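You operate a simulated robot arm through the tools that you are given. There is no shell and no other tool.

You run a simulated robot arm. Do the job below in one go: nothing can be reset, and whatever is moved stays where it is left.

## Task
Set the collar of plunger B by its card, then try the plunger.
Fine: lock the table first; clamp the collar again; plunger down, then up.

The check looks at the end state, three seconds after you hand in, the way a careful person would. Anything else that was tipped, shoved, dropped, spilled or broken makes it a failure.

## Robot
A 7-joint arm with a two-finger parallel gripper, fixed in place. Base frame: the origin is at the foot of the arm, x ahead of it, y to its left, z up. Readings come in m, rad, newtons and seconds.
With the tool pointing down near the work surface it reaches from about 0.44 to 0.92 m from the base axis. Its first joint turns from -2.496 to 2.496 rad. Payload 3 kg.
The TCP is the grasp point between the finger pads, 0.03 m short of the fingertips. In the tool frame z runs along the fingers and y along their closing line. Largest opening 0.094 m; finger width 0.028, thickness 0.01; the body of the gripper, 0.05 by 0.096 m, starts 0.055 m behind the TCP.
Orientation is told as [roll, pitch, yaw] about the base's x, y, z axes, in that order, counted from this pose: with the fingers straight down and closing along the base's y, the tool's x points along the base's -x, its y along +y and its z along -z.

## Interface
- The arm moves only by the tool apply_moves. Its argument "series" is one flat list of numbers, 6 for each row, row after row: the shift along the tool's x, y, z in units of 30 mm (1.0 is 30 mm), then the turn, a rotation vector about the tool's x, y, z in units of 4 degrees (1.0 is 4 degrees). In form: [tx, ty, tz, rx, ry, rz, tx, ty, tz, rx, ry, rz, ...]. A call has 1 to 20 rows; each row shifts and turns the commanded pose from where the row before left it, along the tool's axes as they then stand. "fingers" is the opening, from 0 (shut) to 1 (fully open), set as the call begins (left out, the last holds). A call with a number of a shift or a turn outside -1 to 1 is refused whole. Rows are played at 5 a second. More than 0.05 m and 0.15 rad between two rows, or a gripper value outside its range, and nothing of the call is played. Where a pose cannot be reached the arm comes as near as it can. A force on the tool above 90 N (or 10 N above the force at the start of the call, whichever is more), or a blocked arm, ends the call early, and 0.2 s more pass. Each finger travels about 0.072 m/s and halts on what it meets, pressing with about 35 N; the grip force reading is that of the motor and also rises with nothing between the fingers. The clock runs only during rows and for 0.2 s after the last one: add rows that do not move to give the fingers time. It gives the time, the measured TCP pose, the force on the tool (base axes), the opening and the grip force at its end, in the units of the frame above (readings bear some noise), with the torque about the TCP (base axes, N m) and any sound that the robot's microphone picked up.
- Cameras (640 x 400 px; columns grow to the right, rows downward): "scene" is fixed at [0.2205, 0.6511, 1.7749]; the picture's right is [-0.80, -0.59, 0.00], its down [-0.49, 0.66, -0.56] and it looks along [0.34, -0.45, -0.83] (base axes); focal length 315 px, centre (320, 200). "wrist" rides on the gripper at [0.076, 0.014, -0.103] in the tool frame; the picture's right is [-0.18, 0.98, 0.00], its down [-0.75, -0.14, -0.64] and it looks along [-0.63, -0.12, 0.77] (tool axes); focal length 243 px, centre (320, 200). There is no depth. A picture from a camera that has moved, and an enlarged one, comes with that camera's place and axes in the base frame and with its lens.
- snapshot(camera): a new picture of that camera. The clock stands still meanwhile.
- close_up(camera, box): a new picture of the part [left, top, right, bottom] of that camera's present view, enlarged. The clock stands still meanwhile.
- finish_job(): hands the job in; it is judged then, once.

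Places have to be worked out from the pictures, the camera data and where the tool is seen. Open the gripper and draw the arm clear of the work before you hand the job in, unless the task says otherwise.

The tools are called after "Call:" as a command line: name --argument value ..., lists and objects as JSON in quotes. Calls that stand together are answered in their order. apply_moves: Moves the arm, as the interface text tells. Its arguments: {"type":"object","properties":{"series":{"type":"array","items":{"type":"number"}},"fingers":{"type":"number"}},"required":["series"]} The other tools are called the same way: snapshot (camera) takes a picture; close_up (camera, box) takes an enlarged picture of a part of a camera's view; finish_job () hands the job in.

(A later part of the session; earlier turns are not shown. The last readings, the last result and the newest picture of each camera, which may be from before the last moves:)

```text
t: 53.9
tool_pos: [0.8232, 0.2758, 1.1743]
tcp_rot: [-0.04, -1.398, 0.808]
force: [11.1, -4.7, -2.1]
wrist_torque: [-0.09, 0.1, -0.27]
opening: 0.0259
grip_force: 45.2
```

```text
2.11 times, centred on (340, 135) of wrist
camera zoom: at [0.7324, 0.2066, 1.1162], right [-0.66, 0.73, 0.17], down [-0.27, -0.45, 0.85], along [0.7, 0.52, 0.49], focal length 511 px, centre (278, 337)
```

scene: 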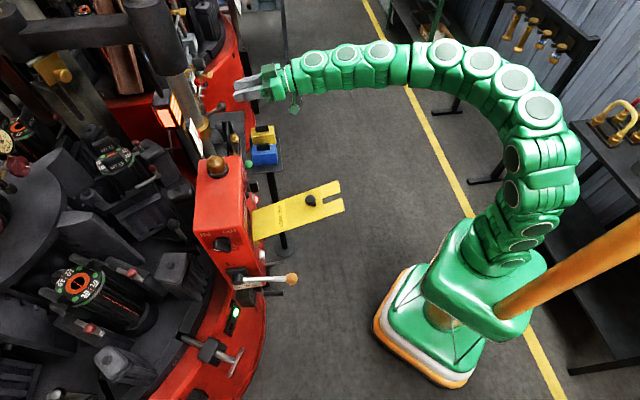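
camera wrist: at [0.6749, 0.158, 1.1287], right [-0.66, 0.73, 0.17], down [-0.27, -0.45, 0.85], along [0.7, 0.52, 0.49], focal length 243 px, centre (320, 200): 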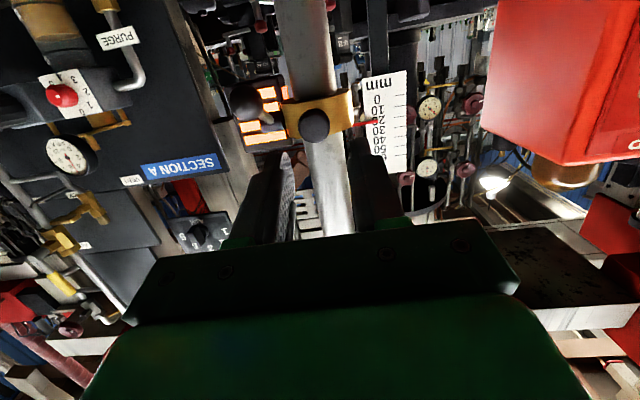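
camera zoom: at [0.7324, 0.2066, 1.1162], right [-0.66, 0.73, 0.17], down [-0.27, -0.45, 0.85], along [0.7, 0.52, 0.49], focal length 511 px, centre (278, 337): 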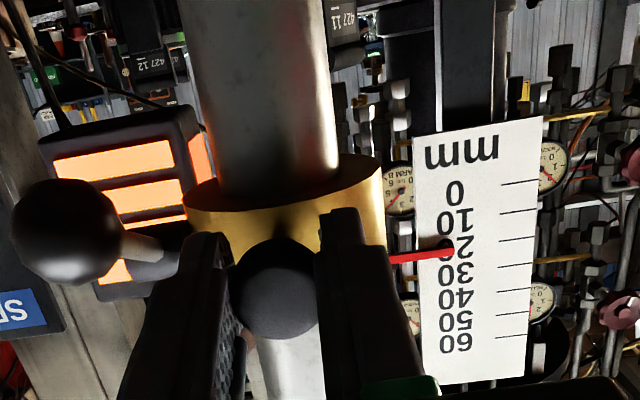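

The knob is held. I raise it vertically 15 mm in three small steps and check.

Call:
apply_moves --series '[-0.1635, 0, -0.0275, 0, 0, 0, -0.1635, 0, -0.0275, 0, 0, 0, -0.1635, 0, -0.0275, 0, 0, 0, 0, 0, 0, 0, 0, 0]'

Call:
close_up --camera "wrist" --box '[220, 40, 460, 230]'

```text
t: 54.9
tool_pos: [0.8229, 0.2751, 1.1894]
tcp_rot: [-0.039, -1.397, 0.808]
force: [-21.8, -21.3, -9.6]
wrist_torque: [0.01, 0.08, 0.0]
opening: 0.0254
grip_force: 44.5
```

```text
2.11 times, centred on (340, 135) of wrist
camera zoom: at [0.7327, 0.2066, 1.1322], right [-0.66, 0.73, 0.17], down [-0.27, -0.45, 0.85], along [0.7, 0.52, 0.49], focal length 511 px, centre (278, 337)
```

zoom: 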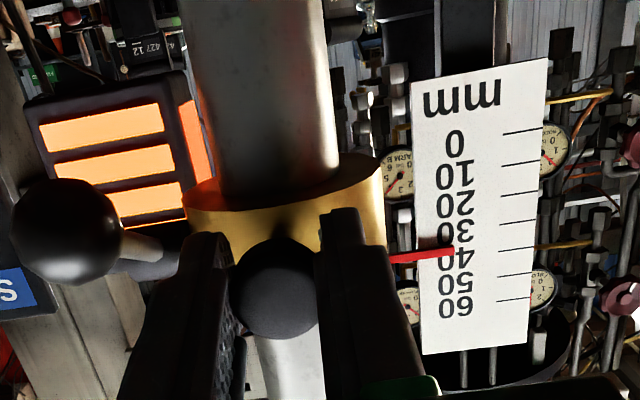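

The collar follows. I read the scale closely.

Call:
close_up --camera "wrist" --box '[365, 60, 430, 180]'

Call:
close_up --camera "wrist" --box '[370, 110, 430, 150]'

```text
3.33 times, centred on (398, 120) of wrist
camera zoom: at [0.7327, 0.2066, 1.1322], right [-0.66, 0.73, 0.17], down [-0.27, -0.45, 0.85], along [0.7, 0.52, 0.49], focal length 809 px, centre (62, 467)
```

zoom: 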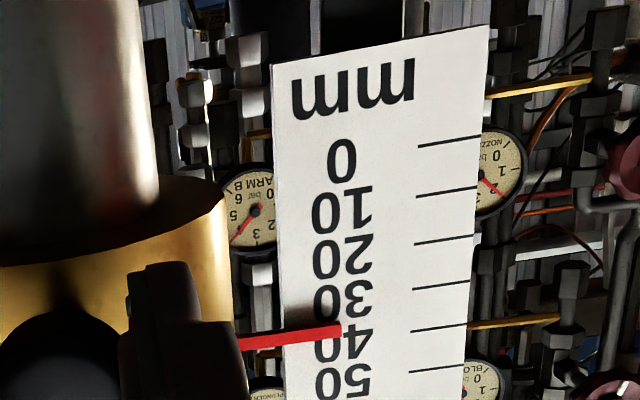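

```text
10.00 times, centred on (400, 130) of wrist
camera zoom: at [0.7327, 0.2066, 1.1322], right [-0.66, 0.73, 0.17], down [-0.27, -0.45, 0.85], along [0.7, 0.52, 0.49], focal length 2426 px, centre (-480, 900)
```

zoom: 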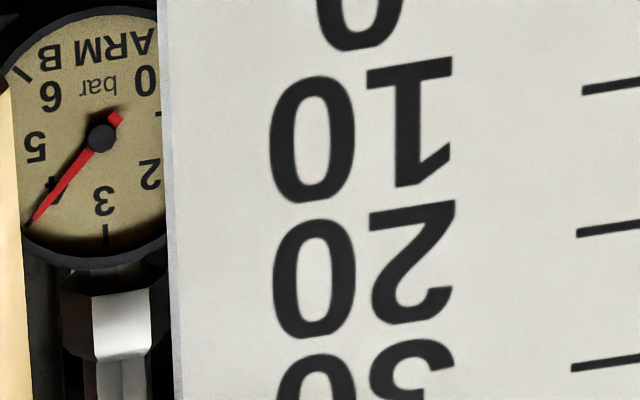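

Correcting for parallax between the low view (37.4) and earlier level views (start ≈ 21), I judge the pointer at about 36 mm. I raise 4 mm more.

Call:
apply_moves --series '[-0.131, 0, -0.022, 0, 0, 0, 0, 0, 0, 0, 0, 0]'

Call:
close_up --camera "wrist" --box '[365, 60, 430, 180]'

```text
t: 55.5
tool_pos: [0.8243, 0.274, 1.1931]
tcp_rot: [-0.041, -1.398, 0.811]
force: [-5.5, -9.8, -10.2]
wrist_torque: [-0.25, 0.31, -0.12]
opening: 0.0255
grip_force: 44.6
```

```text
3.33 times, centred on (398, 120) of wrist
camera zoom: at [0.7328, 0.2067, 1.1358], right [-0.66, 0.73, 0.17], down [-0.27, -0.45, 0.85], along [0.7, 0.52, 0.49], focal length 809 px, centre (62, 467)
```

zoom: 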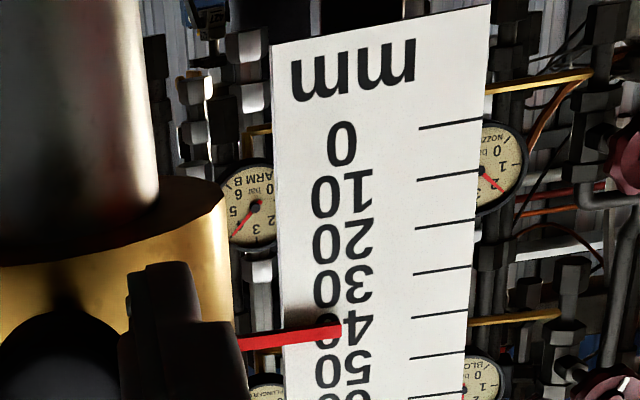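

Apparent 41.2 from below, i.e. about 39.5 after parallax. I release, back off and rise to look at the scale at its own height.

Call:
apply_moves --series '[0, 0, 0, 0, 0, 0, 0, 0, 0, 0, 0, 0, 0, 0, -1, 0, 0, 0, 0, 0, -1, 0, 0, 0, -0.9, 0, 0, 0, 0, 0, -0.9, 0, 0, 0, 0, 0, -0.5, 0, 0, 0, 0, 0]' --fingers 0.38

Call:
snapshot --camera "wrist"

Call:
close_up --camera "wrist" --box '[320, 0, 440, 120]'

```text
t: 57.1
tool_pos: [0.7896, 0.2433, 1.2721]
tcp_rot: [-0.033, -1.398, 0.805]
force: [-0.1, 0.0, -0.5]
wrist_torque: [0.02, 0.0, 0.0]
opening: 0.0356
grip_force: 0.1
```

```text
taken
camera wrist: at [0.6983, 0.1749, 1.2136], right [-0.66, 0.73, 0.18], down [-0.27, -0.45, 0.85], along [0.7, 0.52, 0.49], focal length 243 px, centre (320, 200)
```

wrist: 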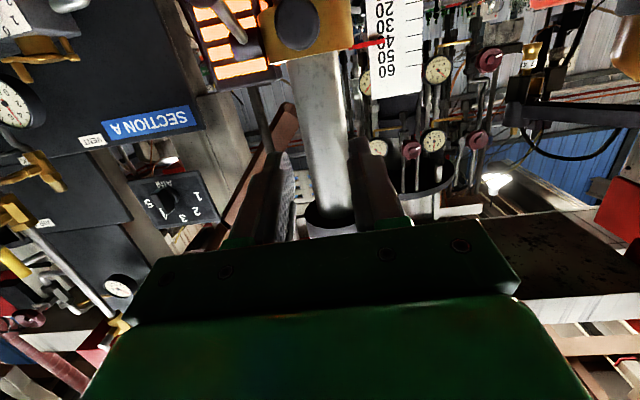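

```text
3.33 times, centred on (380, 60) of wrist
camera zoom: at [0.6983, 0.1749, 1.2136], right [-0.66, 0.73, 0.18], down [-0.27, -0.45, 0.85], along [0.7, 0.52, 0.49], focal length 809 px, centre (120, 667)
```

zoom: 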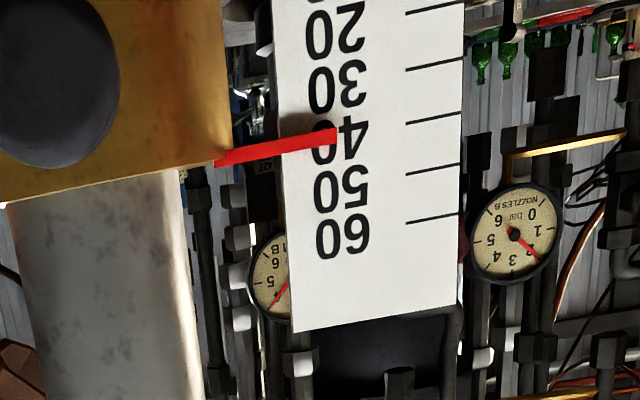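

Call:
close_up --camera "wrist" --box '[365, 20, 425, 62]'

Call:
close_up --camera "scene" --box '[180, 70, 250, 126]'

```text
9.52 times, centred on (395, 41) of wrist
camera zoom: at [0.6983, 0.1749, 1.2136], right [-0.66, 0.73, 0.18], down [-0.27, -0.45, 0.85], along [0.7, 0.52, 0.49], focal length 2311 px, centre (-394, 1714)
```

zoom: 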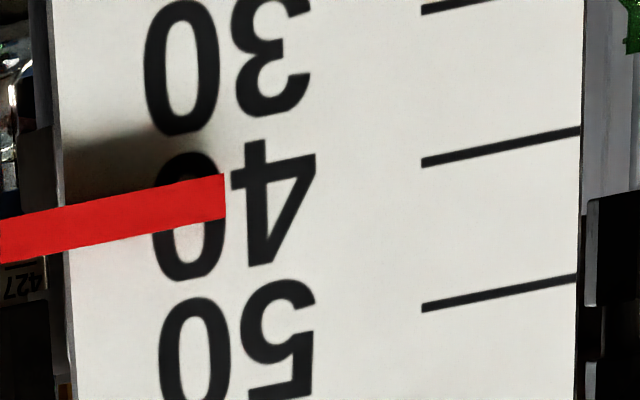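

```text
7.14 times, centred on (215, 98) of scene
camera zoom: at [0.2205, 0.6511, 1.7749], right [-0.8, -0.59, 0.0], down [-0.49, 0.66, -0.56], along [0.34, -0.45, -0.83], focal length 2249 px, centre (1070, 929)
```

zoom: 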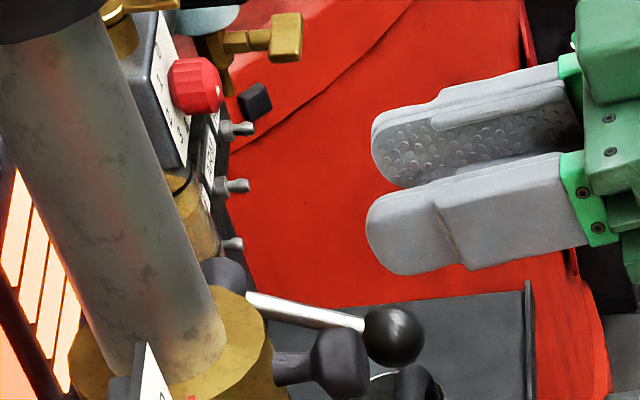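

At scale height the pointer lies 0.3 mm under the 40 line, i.e. about 39.7 mm: good, and the collar stays put. Now I go back to the clamp ball (now ~[0.859, 0.245, 1.164]) to swing it up again.

Call:
apply_moves --series '[0, 0, -0.5, 0, 0, 0, 0.813, -0.39, 0, 0, 0, 0, 0.813, -0.39, 0, 0, 0, 0, 0.813, -0.39, 0, 0, 0, 0, 0.813, -0.39, 0, 0, 0, 0]' --fingers 0.38

Call:
snapshot --camera "wrist"

Call:
close_up --camera "wrist" --box '[220, 40, 460, 230]'

```text
t: 58.3
tool_pos: [0.7979, 0.1877, 1.1763]
tcp_rot: [-0.044, -1.397, 0.811]
force: [-0.3, 1.0, 1.0]
wrist_torque: [-0.02, 0.0, -0.02]
opening: 0.0357
grip_force: 0.1
```

```text
taken
camera wrist: at [0.7075, 0.1198, 1.1192], right [-0.66, 0.73, 0.17], down [-0.27, -0.45, 0.85], along [0.7, 0.52, 0.49], focal length 243 px, centre (320, 200)
```

wrist: 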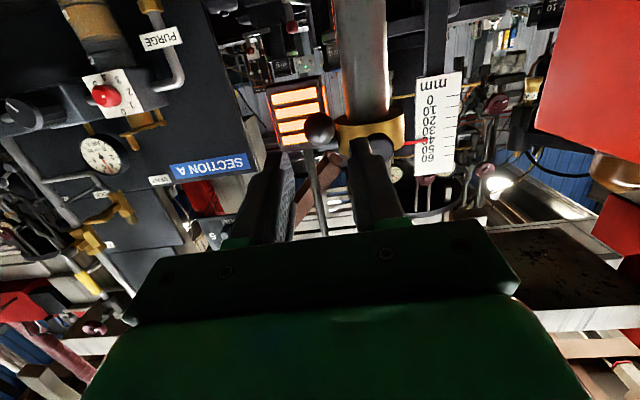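

```text
2.11 times, centred on (340, 135) of wrist
camera zoom: at [0.7075, 0.1198, 1.1192], right [-0.66, 0.73, 0.17], down [-0.27, -0.45, 0.85], along [0.7, 0.52, 0.49], focal length 511 px, centre (278, 337)
```

zoom: 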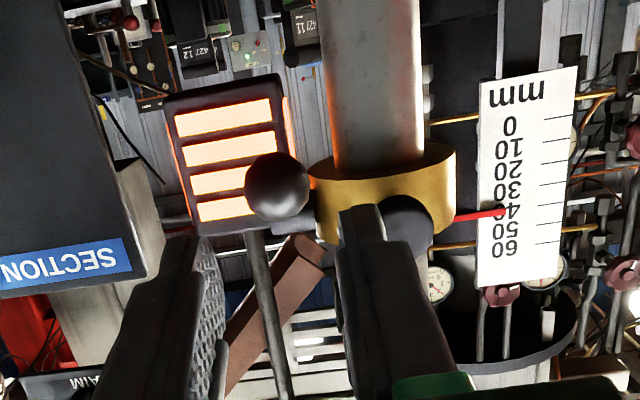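

The ball is centred ahead (85 mm). I advance 73 mm so it sits between the pads.

Call:
apply_moves --series '[-0.03, -0.03, 0.8, 0, 0, 0, 0, 0, 0.8, 0, 0, 0, 0, 0, 0.8, 0, 0, 0, 0, 0, 0, 0, 0, 0]'

Call:
close_up --camera "wrist" --box '[220, 40, 460, 230]'

Call:
close_up --camera "scene" --box '[180, 70, 250, 126]'

```text
t: 59.3
tool_pos: [0.8517, 0.2349, 1.1669]
tcp_rot: [-0.041, -1.398, 0.809]
force: [0.3, 0.2, 0.9]
wrist_torque: [0.01, -0.03, -0.04]
opening: 0.0359
grip_force: 0.1
```

```text
2.11 times, centred on (340, 135) of wrist
camera zoom: at [0.7603, 0.1673, 1.1093], right [-0.66, 0.73, 0.17], down [-0.27, -0.45, 0.85], along [0.7, 0.52, 0.49], focal length 511 px, centre (278, 337)
```

zoom: 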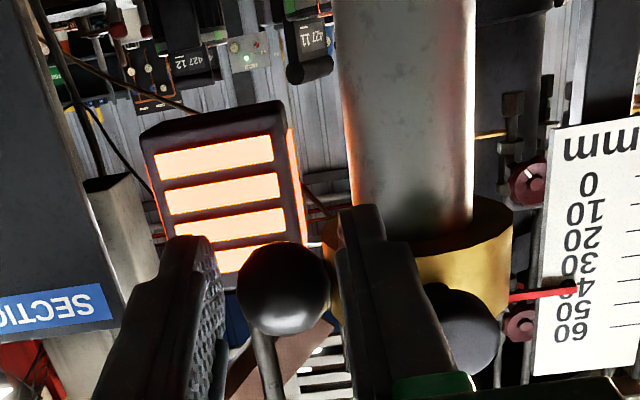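

```text
7.14 times, centred on (215, 98) of scene
camera zoom: at [0.2205, 0.6511, 1.7749], right [-0.8, -0.59, 0.0], down [-0.49, 0.66, -0.56], along [0.34, -0.45, -0.83], focal length 2249 px, centre (1070, 929)
```

zoom: 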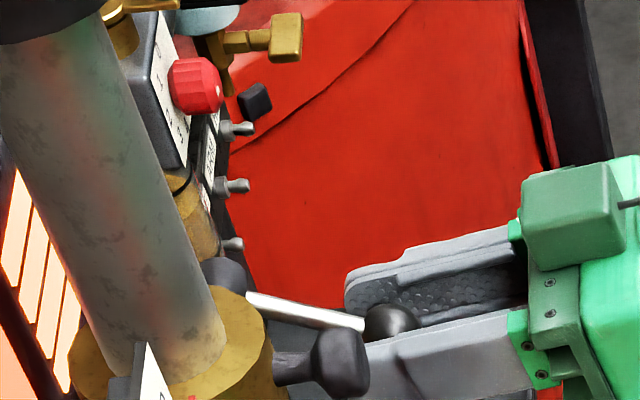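

Call:
apply_moves --series '[0, 0, 0, 0, 0, 0, 0, 0, 0, 0, 0, 0, 0, 0, 0, 0, 0, 0]' --fingers 0

Call:
close_up --camera "wrist" --box '[220, 40, 460, 230]'

```text
t: 60.1
tool_pos: [0.8489, 0.2359, 1.1671]
tcp_rot: [-0.041, -1.399, 0.811]
force: [-11.4, 9.3, -1.0]
wrist_torque: [0.01, 0.05, 0.24]
opening: 0.0251
grip_force: 45.5
```

```text
2.11 times, centred on (340, 135) of wrist
camera zoom: at [0.7598, 0.168, 1.1092], right [-0.66, 0.73, 0.17], down [-0.27, -0.45, 0.85], along [0.7, 0.52, 0.49], focal length 511 px, centre (278, 337)
```

zoom: 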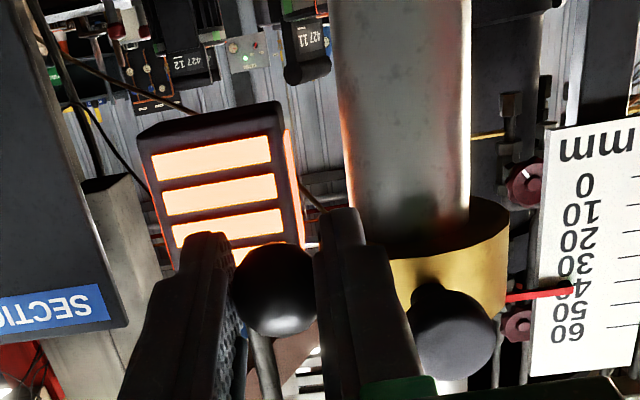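

Ball held. I swing it up along the arc with a slight outward pull, in small steps, and watch the forces.

Call:
apply_moves --series '[-0.127, 0.02, -0.094, 0, 0, 0, -0.127, 0.02, -0.094, 0, 0, 0, -0.153, 0, -0.061, 0, 0, 0, -0.153, 0, -0.061, 0, 0, 0]'

Call:
close_up --camera "wrist" --box '[220, 40, 460, 230]'

```text
t: 61.1
tool_pos: [0.8479, 0.2326, 1.1855]
tcp_rot: [-0.038, -1.395, 0.807]
force: [18.9, 15.6, -11.4]
wrist_torque: [-0.78, 0.82, -0.02]
opening: 0.0254
grip_force: 45.1
```

```text
2.11 times, centred on (340, 135) of wrist
camera zoom: at [0.7556, 0.1645, 1.1272], right [-0.66, 0.73, 0.17], down [-0.27, -0.45, 0.85], along [0.7, 0.52, 0.49], focal length 511 px, centre (278, 337)
```

zoom: 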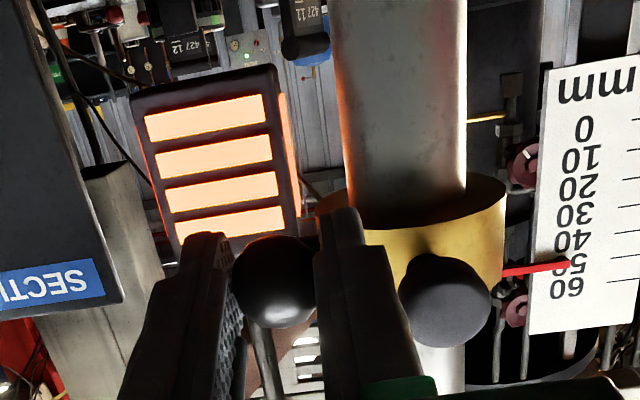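

The collar slid up with the ball (pointer near 49), because I did not turn the tool with the lever and the pads resisted the rotation. I retrace the same path down, which brings collar and lever back, and then will turn the tool together with the lever.

Call:
apply_moves --series '[0.153, 0, 0.061, 0, 0, 0, 0.153, 0, 0.061, 0, 0, 0, 0.127, -0.02, 0.094, 0, 0, 0, 0.127, -0.02, 0.094, 0, 0, 0, 0, 0, 0, 0, 0, 0]'

Call:
close_up --camera "wrist" --box '[220, 40, 460, 230]'

```text
t: 62.3
tool_pos: [0.8509, 0.2368, 1.1673]
tcp_rot: [-0.043, -1.399, 0.812]
force: [-29.5, -6.6, 4.1]
wrist_torque: [0.73, -0.73, 0.21]
opening: 0.0252
grip_force: 45.1
```

```text
2.11 times, centred on (340, 135) of wrist
camera zoom: at [0.7597, 0.1681, 1.1096], right [-0.66, 0.73, 0.17], down [-0.27, -0.45, 0.85], along [0.7, 0.52, 0.49], focal length 511 px, centre (278, 337)
```

zoom: 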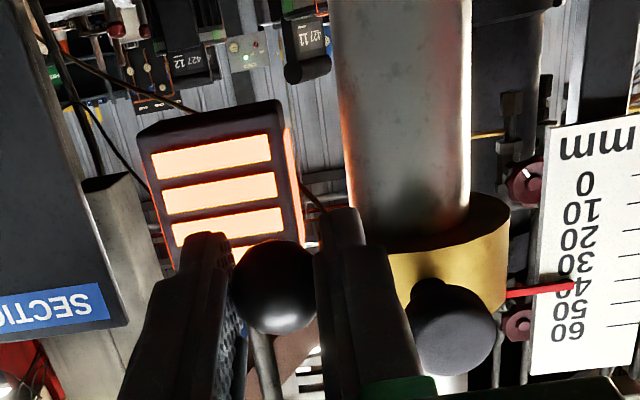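

Collar is back within about 2 mm. I lower 2 mm, then swing the lever up with the tool turning about the hub (4° per row), three rows at first.

Call:
apply_moves --series '[0.075, 0, 0, 0, 0, 0, 0, 0, 0, 0, 0, 0, -0.028, 0, 0, 0, 1, 0, -0.144, 0, -0.1, 0, 1, 0, -0.144, 0, -0.1, 0, 1, 0]'

Call:
close_up --camera "wrist" --box '[220, 40, 460, 230]'

```text
t: 63.5
tool_pos: [0.8482, 0.234, 1.1756]
tcp_rot: [-0.022, -1.189, 0.788]
force: [27.8, 28.6, 3.7]
wrist_torque: [-0.04, -0.02, 0.0]
opening: 0.0253
grip_force: 45.6
```

```text
2.11 times, centred on (340, 135) of wrist
camera zoom: at [0.7506, 0.1597, 1.1428], right [-0.64, 0.76, 0.16], down [-0.13, -0.31, 0.94], along [0.76, 0.58, 0.3], focal length 511 px, centre (278, 337)
```

zoom: 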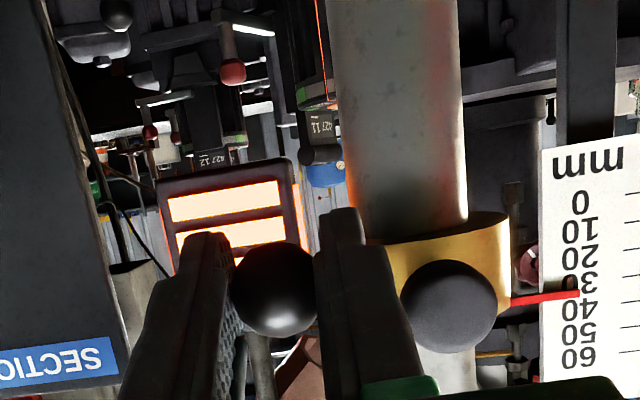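

Turning works: the lever now rotates with the tool (about −11°), though the collar sank to about 34. I continue turning while raising the ball so the collar comes back to height as the lever passes its middle.

Call:
apply_moves --series '[-0.22, 0, -0.077, 0, 1, 0, -0.214, 0, -0.09, 0, 1, 0, -0.207, 0, -0.103, 0, 1, 0]'

Call:
close_up --camera "wrist" --box '[220, 40, 460, 230]'

Call:
close_up --camera "scene" --box '[180, 70, 250, 126]'

```text
t: 64.3
tool_pos: [0.8481, 0.2349, 1.1955]
tcp_rot: [-0.012, -0.978, 0.779]
force: [-46.0, -0.6, -12.2]
wrist_torque: [-0.58, 0.7, 0.34]
opening: 0.025
grip_force: 45.2
```

```text
2.11 times, centred on (340, 135) of wrist
camera zoom: at [0.7478, 0.157, 1.1892], right [-0.61, 0.78, 0.15], down [0.01, -0.17, 0.98], along [0.79, 0.6, 0.09], focal length 511 px, centre (278, 337)
```

zoom: 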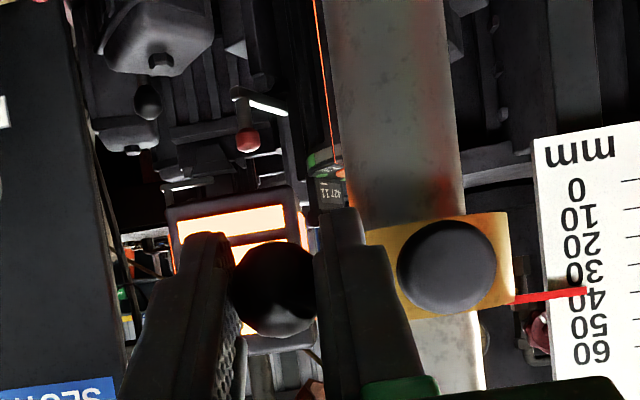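

```text
7.14 times, centred on (215, 98) of scene
camera zoom: at [0.2205, 0.6511, 1.7749], right [-0.8, -0.59, 0.0], down [-0.49, 0.66, -0.56], along [0.34, -0.45, -0.83], focal length 2249 px, centre (1070, 929)
```

zoom: 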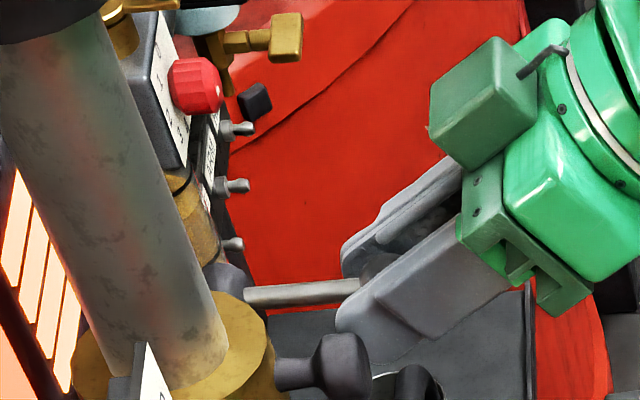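

The lever is at about its middle now with the collar near 37–38. I continue turning 12° more while raising slightly.

Call:
apply_moves --series '[-0.138, 0, -0.134, 0, 1, 0, -0.16, 0, -0.103, 0, 1, 0, -0.152, 0, -0.112, 0, 1, 0]'

Call:
close_up --camera "wrist" --box '[220, 40, 460, 230]'

Call:
close_up --camera "scene" --box '[180, 70, 250, 126]'

```text
t: 64.9
tool_pos: [0.8469, 0.2319, 1.197]
tcp_rot: [0.0, -0.849, 0.775]
force: [-10.0, -8.2, -11.6]
wrist_torque: [0.0, -0.12, 0.03]
opening: 0.0001
grip_force: 33.1
stopped in row 2: the force on the tool passed its limit at 108 N (the readings are from after the stop); the commanded pose is now the measured one
```

```text
2.11 times, centred on (340, 135) of wrist
camera zoom: at [0.7469, 0.1549, 1.2065], right [-0.6, 0.79, 0.14], down [0.11, -0.09, 0.99], along [0.79, 0.61, -0.04], focal length 511 px, centre (278, 337)
```

zoom: 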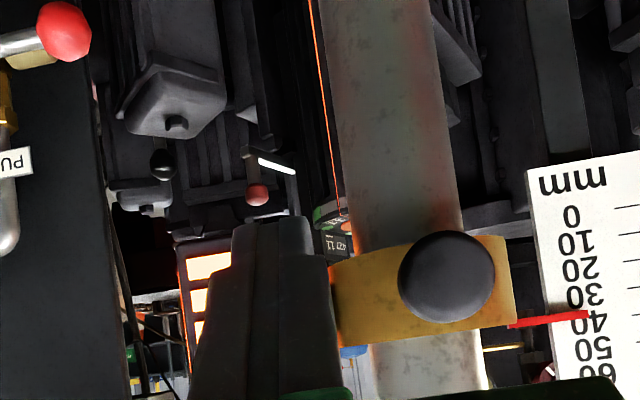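

```text
7.14 times, centred on (215, 98) of scene
camera zoom: at [0.2205, 0.6511, 1.7749], right [-0.8, -0.59, 0.0], down [-0.49, 0.66, -0.56], along [0.34, -0.45, -0.83], focal length 2249 px, centre (1070, 929)
```

zoom: 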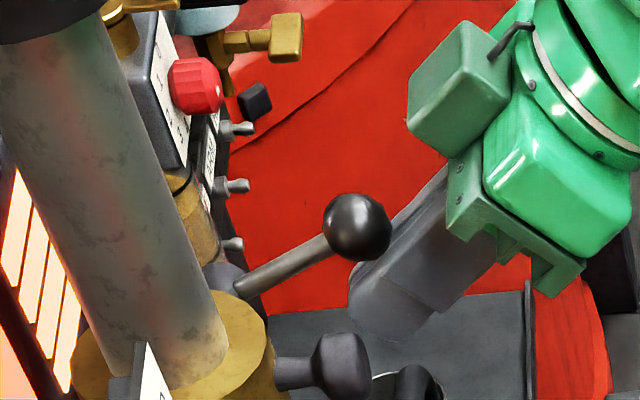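

The lever snapped up out of the grip to its clamped side. I read the scale now.

Call:
close_up --camera "wrist" --box '[400, 120, 490, 190]'

Call:
close_up --camera "wrist" --box '[270, 90, 420, 230]'

```text
5.71 times, centred on (445, 155) of wrist
camera zoom: at [0.7469, 0.1549, 1.2065], right [-0.6, 0.79, 0.14], down [0.11, -0.09, 0.99], along [0.79, 0.61, -0.04], focal length 1386 px, centre (-394, 457)
```

zoom: 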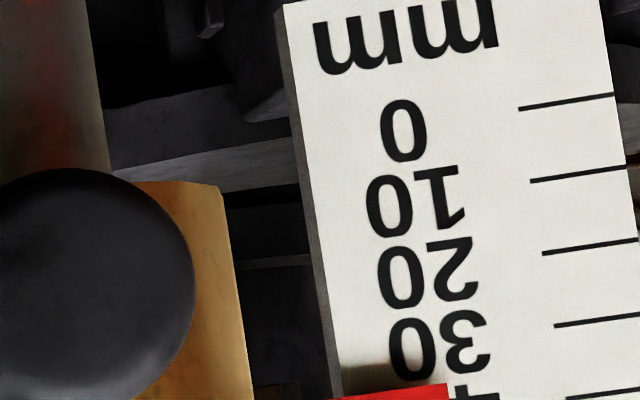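

```text
2.86 times, centred on (345, 160) of wrist
camera zoom: at [0.7469, 0.1549, 1.2065], right [-0.6, 0.79, 0.14], down [0.11, -0.09, 0.99], along [0.79, 0.61, -0.04], focal length 693 px, centre (249, 314)
```

zoom: 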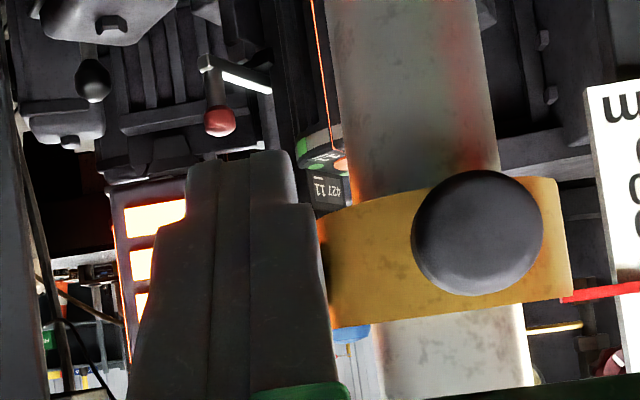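

The pointer reads roughly 37 mm. I move the fingers away from the lever and take a level look at the scale.

Call:
apply_moves --series '[0.2, 0, 0, 0, 0, 0, 0, 0, -0.8, 0, 0, 0, 0, 0, -0.8, 0, 0, 0, 0, 0, -0.4, 0, 0, 0]'

Call:
snapshot --camera "wrist"

Call:
close_up --camera "wrist" --box '[360, 110, 460, 190]'

Call:
close_up --camera "scene" --box '[180, 70, 250, 126]'

```text
t: 65.9
tool_pos: [0.8113, 0.1973, 1.2322]
tcp_rot: [0.0, -0.851, 0.774]
force: [-0.7, -0.8, 0.2]
wrist_torque: [0.03, 0.03, 0.03]
opening: 0.0
grip_force: 33.1
```

```text
taken
camera wrist: at [0.7114, 0.12, 1.2429], right [-0.6, 0.79, 0.14], down [0.11, -0.09, 0.99], along [0.79, 0.61, -0.03], focal length 243 px, centre (320, 200)
```

wrist: 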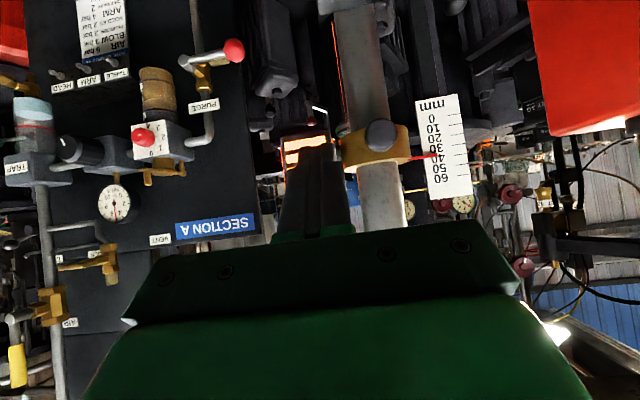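

```text
5.00 times, centred on (410, 150) of wrist
camera zoom: at [0.7114, 0.12, 1.2429], right [-0.6, 0.79, 0.14], down [0.11, -0.09, 0.99], along [0.79, 0.61, -0.03], focal length 1213 px, centre (-130, 450)
```

zoom: 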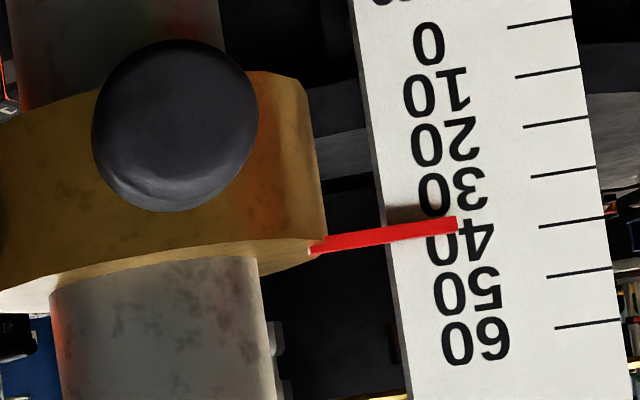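

```text
7.14 times, centred on (215, 98) of scene
camera zoom: at [0.2205, 0.6511, 1.7749], right [-0.8, -0.59, 0.0], down [-0.49, 0.66, -0.56], along [0.34, -0.45, -0.83], focal length 2249 px, centre (1070, 929)
```

zoom: 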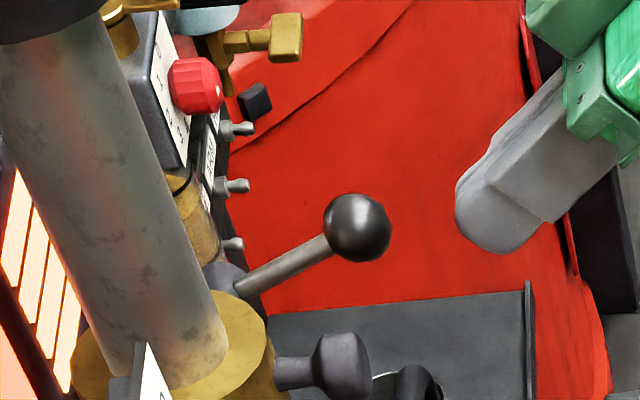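

The lever is up (clamped) but the collar sits at about 37.5 mm; I want 40. I'll loosen it again the same way: fingers closed, level above the ball, press down.

Call:
apply_moves --series '[0, 0, 0, 0, -1, 0, 0, 0, 0, 0, -1, 0, 0, 0, 0, 0, -1, 0, 0, 0, 0, 0, -1, 0, 0, 0, 0, 0, -1, 0, 0, 0, 0, 0, -1, 0, 0, 0, 0, 0, -1, 0, 0, 0, 0, 0, -0.85, 0, -0.52, 0, -0.2, 0, 0, 0, -0.52, 0, -0.2, 0, 0, 0]'

Call:
snapshot --camera "wrist"

Call:
close_up --camera "wrist" --box '[240, 0, 480, 190]'

```text
t: 68.1
tool_pos: [0.8083, 0.1957, 1.2647]
tcp_rot: [-0.008, -1.396, 0.781]
force: [-0.7, 0.6, 0.4]
wrist_torque: [0.03, 0.0, -0.02]
opening: 0.0
grip_force: 33.4
```

```text
taken
camera wrist: at [0.716, 0.126, 1.2077], right [-0.66, 0.73, 0.18], down [-0.26, -0.45, 0.85], along [0.7, 0.52, 0.49], focal length 243 px, centre (320, 200)
```

wrist: 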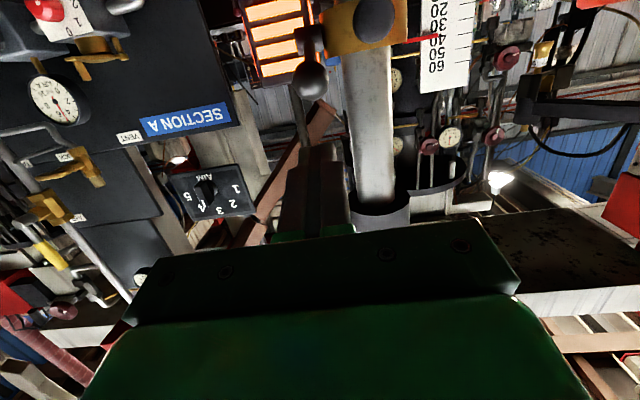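

```text
2.11 times, centred on (360, 95) of wrist
camera zoom: at [0.716, 0.126, 1.2077], right [-0.66, 0.73, 0.18], down [-0.26, -0.45, 0.85], along [0.7, 0.52, 0.49], focal length 511 px, centre (236, 421)
```

zoom: 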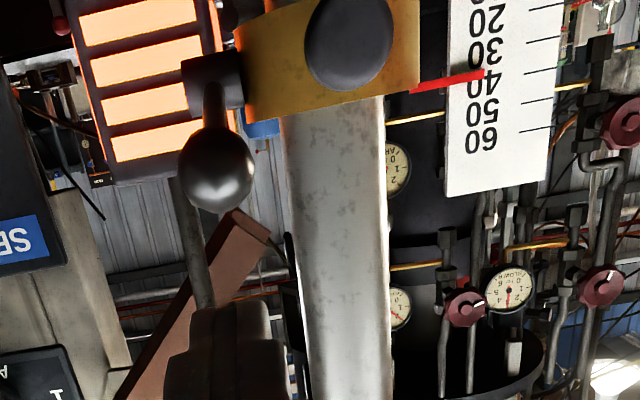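

Level reading now about 37.8. The ball is 80 mm ahead and 35 mm below the finger line; I advance 63 mm over it and press down as before.

Call:
apply_moves --series '[0, 0, 0.7, 0, 0, 0, 0, 0, 0.7, 0, 0, 0, 0, 0, 0.7, 0, 0, 0, 0.3, 0, 0, 0, 0, 0, 0.3, 0, 0, 0, 0, 0, 0.3, 0, 0, 0, 0, 0, 0.3, 0, 0, 0, 0, 0, 0, 0, 0, 0, 0, 0]'

Call:
close_up --camera "scene" --box '[180, 70, 250, 126]'

Call:
close_up --camera "wrist" --box '[240, 0, 540, 200]'

```text
t: 69.9
tool_pos: [0.8482, 0.2324, 1.2185]
tcp_rot: [-0.007, -1.398, 0.783]
force: [0.4, -0.5, -0.2]
wrist_torque: [0.0, 0.01, -0.03]
opening: 0.0001
grip_force: 32.7
```

```text
7.14 times, centred on (215, 98) of scene
camera zoom: at [0.2205, 0.6511, 1.7749], right [-0.8, -0.59, 0.0], down [-0.49, 0.66, -0.56], along [0.34, -0.45, -0.83], focal length 2249 px, centre (1070, 929)
```

zoom: 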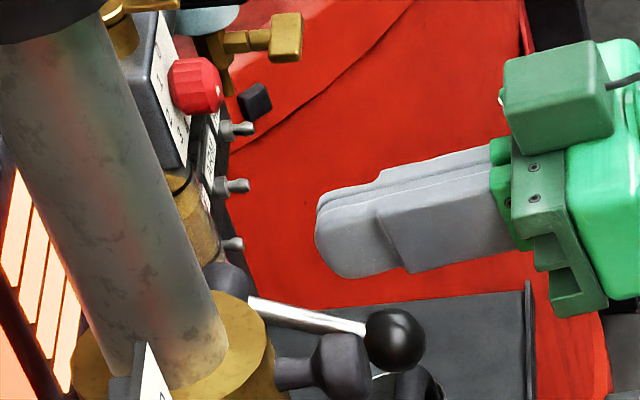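

```text
2.00 times, centred on (390, 100) of wrist
camera zoom: at [0.7567, 0.1648, 1.1618], right [-0.66, 0.73, 0.18], down [-0.26, -0.45, 0.85], along [0.7, 0.52, 0.49], focal length 485 px, centre (180, 400)
```

zoom: 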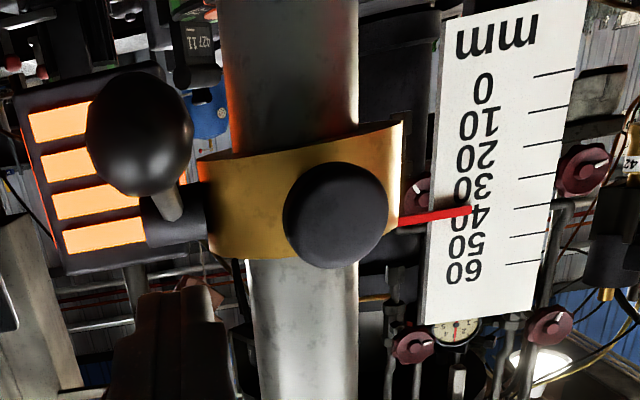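

The lever is down again and the collar stayed near 38. I back off, open, and line up on the ball (~[0.859, 0.245, 1.162]).

Call:
apply_moves --series '[0, 0, -0.8, 0, 0, 0, 0, 0, -0.8, 0, 0, 0, 0, 0, -0.733, 0, 0, 0, 0.883, 0.028, 0, 0, 0, 0, 0.883, 0.028, 0, 0, 0, 0, 0, 0, 0.5, 0, 0, 0]' --fingers 0.38

Call:
close_up --camera "wrist" --box '[220, 40, 460, 230]'

```text
t: 71.3
tool_pos: [0.8012, 0.1882, 1.1739]
tcp_rot: [-0.012, -1.396, 0.788]
force: [0.7, 0.7, -0.3]
wrist_torque: [0.03, -0.01, 0.01]
opening: 0.0356
grip_force: 0.1
```

```text
2.11 times, centred on (340, 135) of wrist
camera zoom: at [0.7107, 0.1203, 1.1172], right [-0.66, 0.73, 0.18], down [-0.26, -0.45, 0.85], along [0.7, 0.52, 0.49], focal length 511 px, centre (278, 337)
```

zoom: 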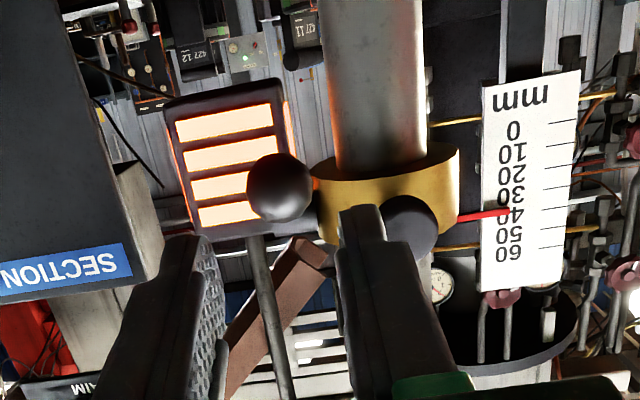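

Call:
apply_moves --series '[-0.06, 0.02, 0.8, 0, 0, 0, 0, 0, 0.8, 0, 0, 0, 0, 0, 0.73, 0, 0, 0, 0, 0, 0, 0, 0, 0]'

Call:
close_up --camera "wrist" --box '[220, 40, 460, 230]'

```text
t: 72.3
tool_pos: [0.8526, 0.2379, 1.1664]
tcp_rot: [-0.009, -1.398, 0.782]
force: [0.4, -1.5, -0.1]
wrist_torque: [0.0, 0.0, 0.01]
opening: 0.0358
grip_force: 0.2
```

```text
2.11 times, centred on (340, 135) of wrist
camera zoom: at [0.7605, 0.1689, 1.1091], right [-0.66, 0.73, 0.18], down [-0.26, -0.45, 0.85], along [0.7, 0.52, 0.49], focal length 511 px, centre (278, 337)
```

zoom: 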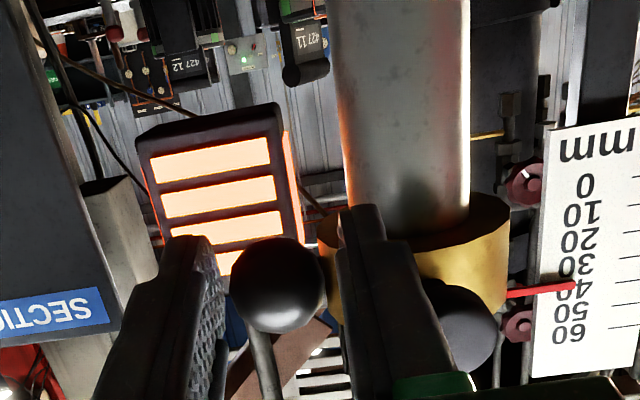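

Call:
apply_moves --series '[0, 0, 0, 0, 0, 0, 0, 0, 0, 0, 0, 0, 0, 0, 0, 0, 0, 0]' --fingers 0

Call:
apply_moves --series '[-0.151, 0.02, -0.08, 0, 1, 0, -0.151, 0.02, -0.08, 0, 1, 0, -0.151, 0, -0.08, 0, 1, 0]'

Call:
close_up --camera "wrist" --box '[220, 40, 460, 230]'

```text
t: 73.1
tool_pos: [0.8511, 0.2374, 1.1657]
tcp_rot: [-0.008, -1.397, 0.782]
force: [6.9, 2.6, 1.4]
wrist_torque: [0.09, 0.0, -0.03]
opening: 0.0253
grip_force: 45.0
```

```text
t: 73.9
tool_pos: [0.8494, 0.2353, 1.1826]
tcp_rot: [-0.006, -1.186, 0.775]
force: [42.0, 0.4, 0.9]
wrist_torque: [-0.37, -0.22, -0.12]
opening: 0.0249
grip_force: 45.2
```

```text
2.11 times, centred on (340, 135) of wrist
camera zoom: at [0.7507, 0.1599, 1.1496], right [-0.64, 0.75, 0.17], down [-0.13, -0.32, 0.94], along [0.76, 0.57, 0.3], focal length 511 px, centre (278, 337)
```

zoom: 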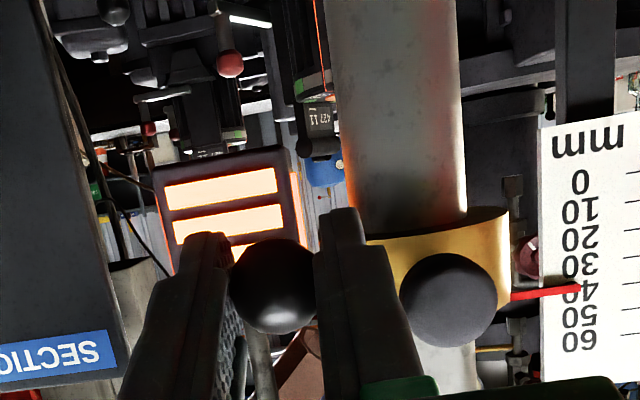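

The collar held its height while the lever came up 12°. I continue three rows, raising about 2.4 mm extra so the collar comes to 40.

Call:
apply_moves --series '[-0.18, -0.02, -0.076, 0, 1, 0, -0.175, 0, -0.094, 0, 1, 0, -0.174, 0, -0.093, 0, 1, 0]'

Call:
close_up --camera "wrist" --box '[220, 40, 460, 230]'

Call:
close_up --camera "wrist" --box '[400, 110, 480, 200]'

Call:
close_up --camera "scene" --box '[180, 70, 250, 126]'

```text
t: 74.7
tool_pos: [0.8481, 0.2344, 1.1959]
tcp_rot: [-0.001, -0.976, 0.772]
force: [23.2, -25.6, -11.4]
wrist_torque: [-0.83, 0.32, -0.24]
opening: 0.0254
grip_force: 45.1
```

```text
2.11 times, centred on (340, 135) of wrist
camera zoom: at [0.7474, 0.1567, 1.1917], right [-0.61, 0.78, 0.15], down [0.02, -0.18, 0.98], along [0.79, 0.6, 0.09], focal length 511 px, centre (278, 337)
```

zoom: 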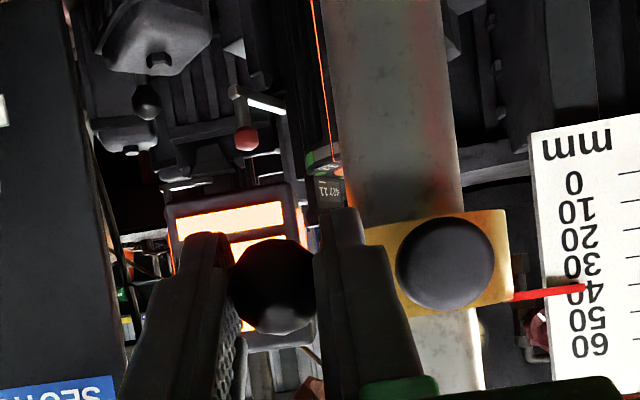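

```text
4.44 times, centred on (440, 155) of wrist
camera zoom: at [0.7474, 0.1567, 1.1917], right [-0.61, 0.78, 0.15], down [0.02, -0.18, 0.98], along [0.79, 0.6, 0.09], focal length 1078 px, centre (-213, 400)
```

zoom: 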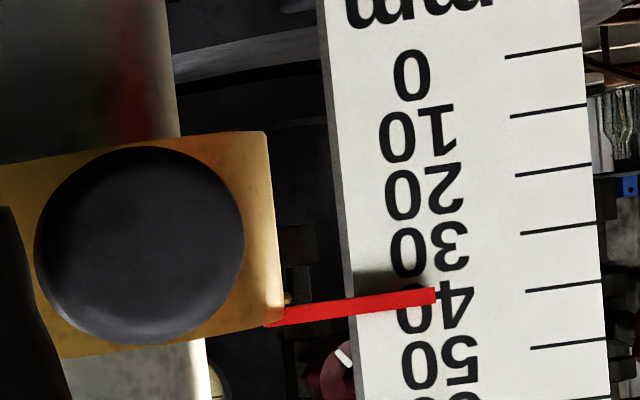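

```text
7.14 times, centred on (215, 98) of scene
camera zoom: at [0.2205, 0.6511, 1.7749], right [-0.8, -0.59, 0.0], down [-0.49, 0.66, -0.56], along [0.34, -0.45, -0.83], focal length 2249 px, centre (1070, 929)
```

zoom: 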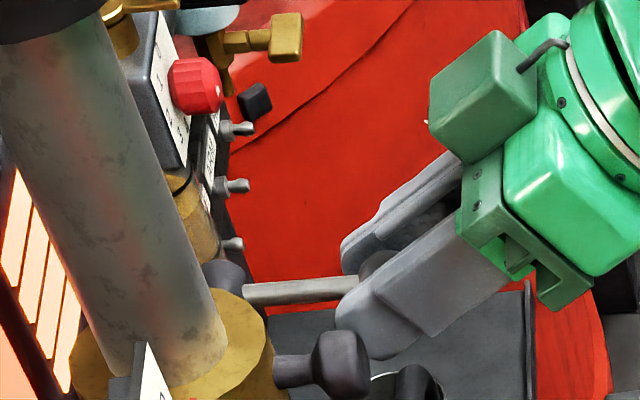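

Lever at its middle with the pointer at about 38.5. I raise the ball 1.7 mm without turning and check again.

Call:
apply_moves --series '[-0.047, 0, -0.032, 0, 0, 0, 0, 0, 0, 0, 0, 0]'

Call:
close_up --camera "wrist" --box '[400, 110, 480, 200]'

```text
t: 75.3
tool_pos: [0.8489, 0.2331, 1.1987]
tcp_rot: [-0.003, -0.976, 0.773]
force: [11.9, -40.2, -12.4]
wrist_torque: [-0.78, 0.56, -0.3]
opening: 0.0252
grip_force: 44.7
```

```text
4.44 times, centred on (440, 155) of wrist
camera zoom: at [0.7475, 0.1566, 1.1937], right [-0.61, 0.78, 0.15], down [0.02, -0.18, 0.98], along [0.79, 0.6, 0.09], focal length 1078 px, centre (-213, 400)
```

zoom: 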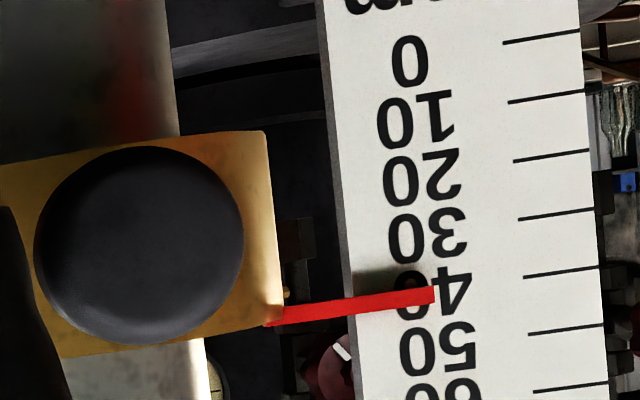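

Pointer now about 40.4. I turn a little further past the middle (6°) about the hub, easing the side load, then will open so the lever snaps up by itself.

Call:
apply_moves --series '[-0.149, -0.04, -0.097, 0, 1, 0, -0.074, 0, -0.041, 0, 0.5, 0]'

Call:
close_up --camera "wrist" --box '[220, 40, 500, 230]'

Call:
close_up --camera "scene" --box '[180, 70, 250, 126]'

```text
t: 75.9
tool_pos: [0.8466, 0.2343, 1.1987]
tcp_rot: [0.007, -0.862, 0.772]
force: [-6.2, -10.8, -13.4]
wrist_torque: [0.09, 0.0, -0.02]
opening: 0.0003
grip_force: 32.8
stopped in row 2: the force on the tool passed its limit at 99 N (the readings are from after the stop); the commanded pose is now the measured one
```

```text
2.11 times, centred on (360, 135) of wrist
camera zoom: at [0.747, 0.1558, 1.2078], right [-0.6, 0.78, 0.14], down [0.11, -0.1, 0.99], along [0.79, 0.61, -0.02], focal length 511 px, centre (236, 337)
```

zoom: 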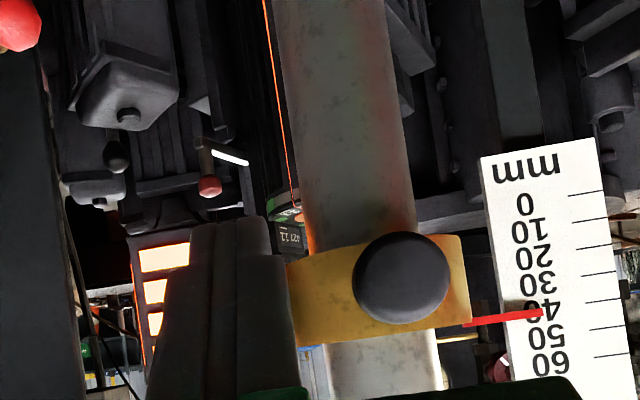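

```text
7.14 times, centred on (215, 98) of scene
camera zoom: at [0.2205, 0.6511, 1.7749], right [-0.8, -0.59, 0.0], down [-0.49, 0.66, -0.56], along [0.34, -0.45, -0.83], focal length 2249 px, centre (1070, 929)
```

zoom: 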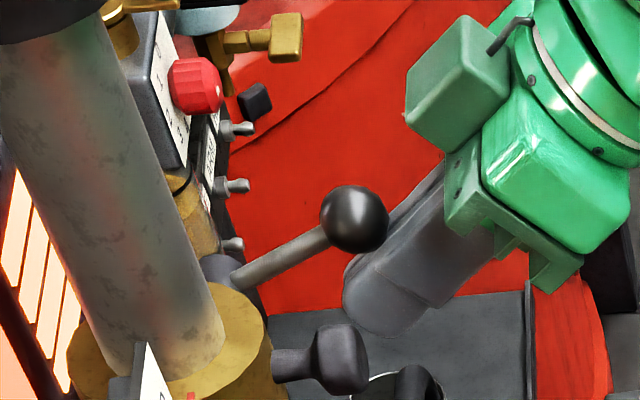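

The lever snapped up again into the clamped side. I read the scale near its own level.

Call:
close_up --camera "wrist" --box '[415, 125, 495, 185]'

Call:
close_up --camera "wrist" --box '[420, 165, 500, 225]'

```text
6.67 times, centred on (455, 155) of wrist
camera zoom: at [0.747, 0.1558, 1.2078], right [-0.6, 0.78, 0.14], down [0.11, -0.1, 0.99], along [0.79, 0.61, -0.02], focal length 1618 px, centre (-580, 500)
```

zoom: 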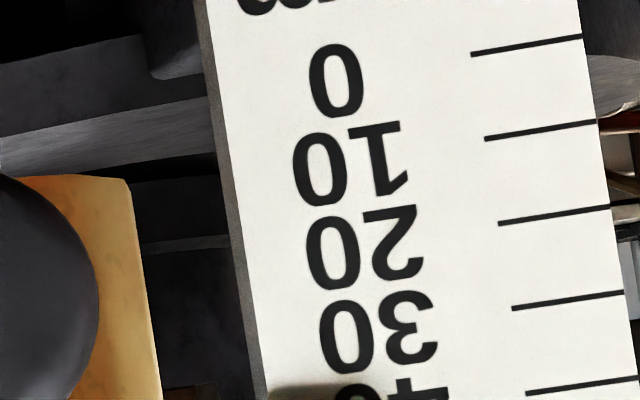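

```text
6.67 times, centred on (460, 195) of wrist
camera zoom: at [0.747, 0.1558, 1.2078], right [-0.6, 0.78, 0.14], down [0.11, -0.1, 0.99], along [0.79, 0.61, -0.02], focal length 1618 px, centre (-613, 233)
```

zoom: 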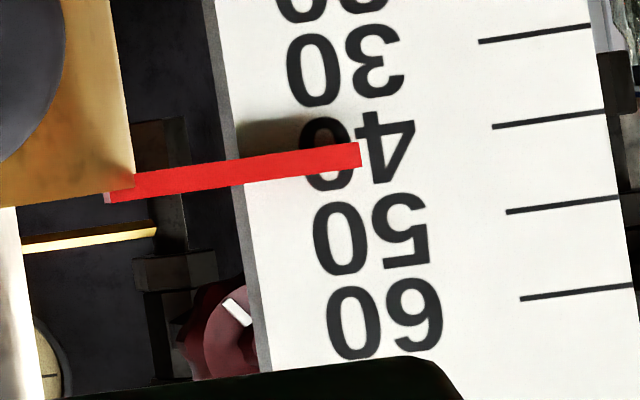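

About 40.9 by this view. I withdraw and take a level, closer-in-angle look to be sure.

Call:
apply_moves --series '[0.2, 0, 0, 0, 0, 0, 0, 0, -0.7, 0, 0, 0, 0, 0, -0.7, 0, 0, 0, 0.71, 0, 0, 0, 0, 0]'

Call:
snapshot --camera "wrist"

Call:
close_up --camera "wrist" --box '[390, 120, 480, 190]'

```text
t: 76.9
tool_pos: [0.8119, 0.2, 1.2054]
tcp_rot: [0.006, -0.86, 0.773]
force: [0.3, -1.1, 0.1]
wrist_torque: [0.0, 0.02, -0.04]
opening: 0.0002
grip_force: 33.2
```

```text
taken
camera wrist: at [0.7109, 0.1224, 1.2148], right [-0.6, 0.78, 0.14], down [0.1, -0.1, 0.99], along [0.79, 0.61, -0.02], focal length 243 px, centre (320, 200)
```

wrist: 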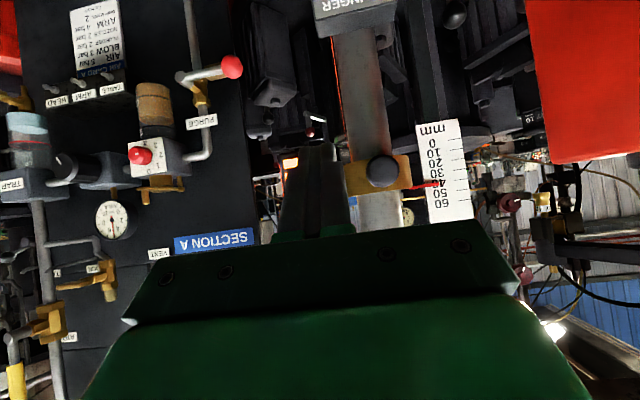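

```text
5.71 times, centred on (435, 155) of wrist
camera zoom: at [0.7109, 0.1224, 1.2148], right [-0.6, 0.78, 0.14], down [0.1, -0.1, 0.99], along [0.79, 0.61, -0.02], focal length 1386 px, centre (-337, 457)
```

zoom: 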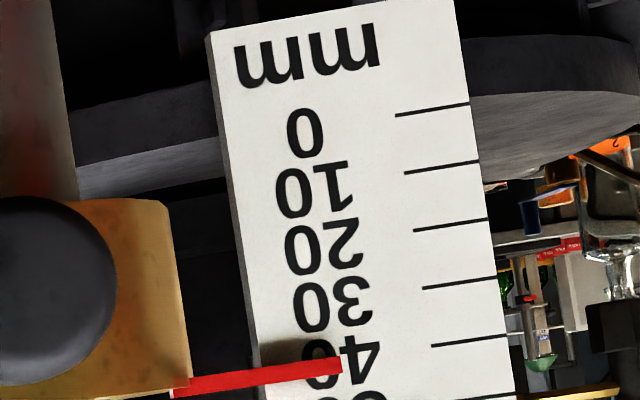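

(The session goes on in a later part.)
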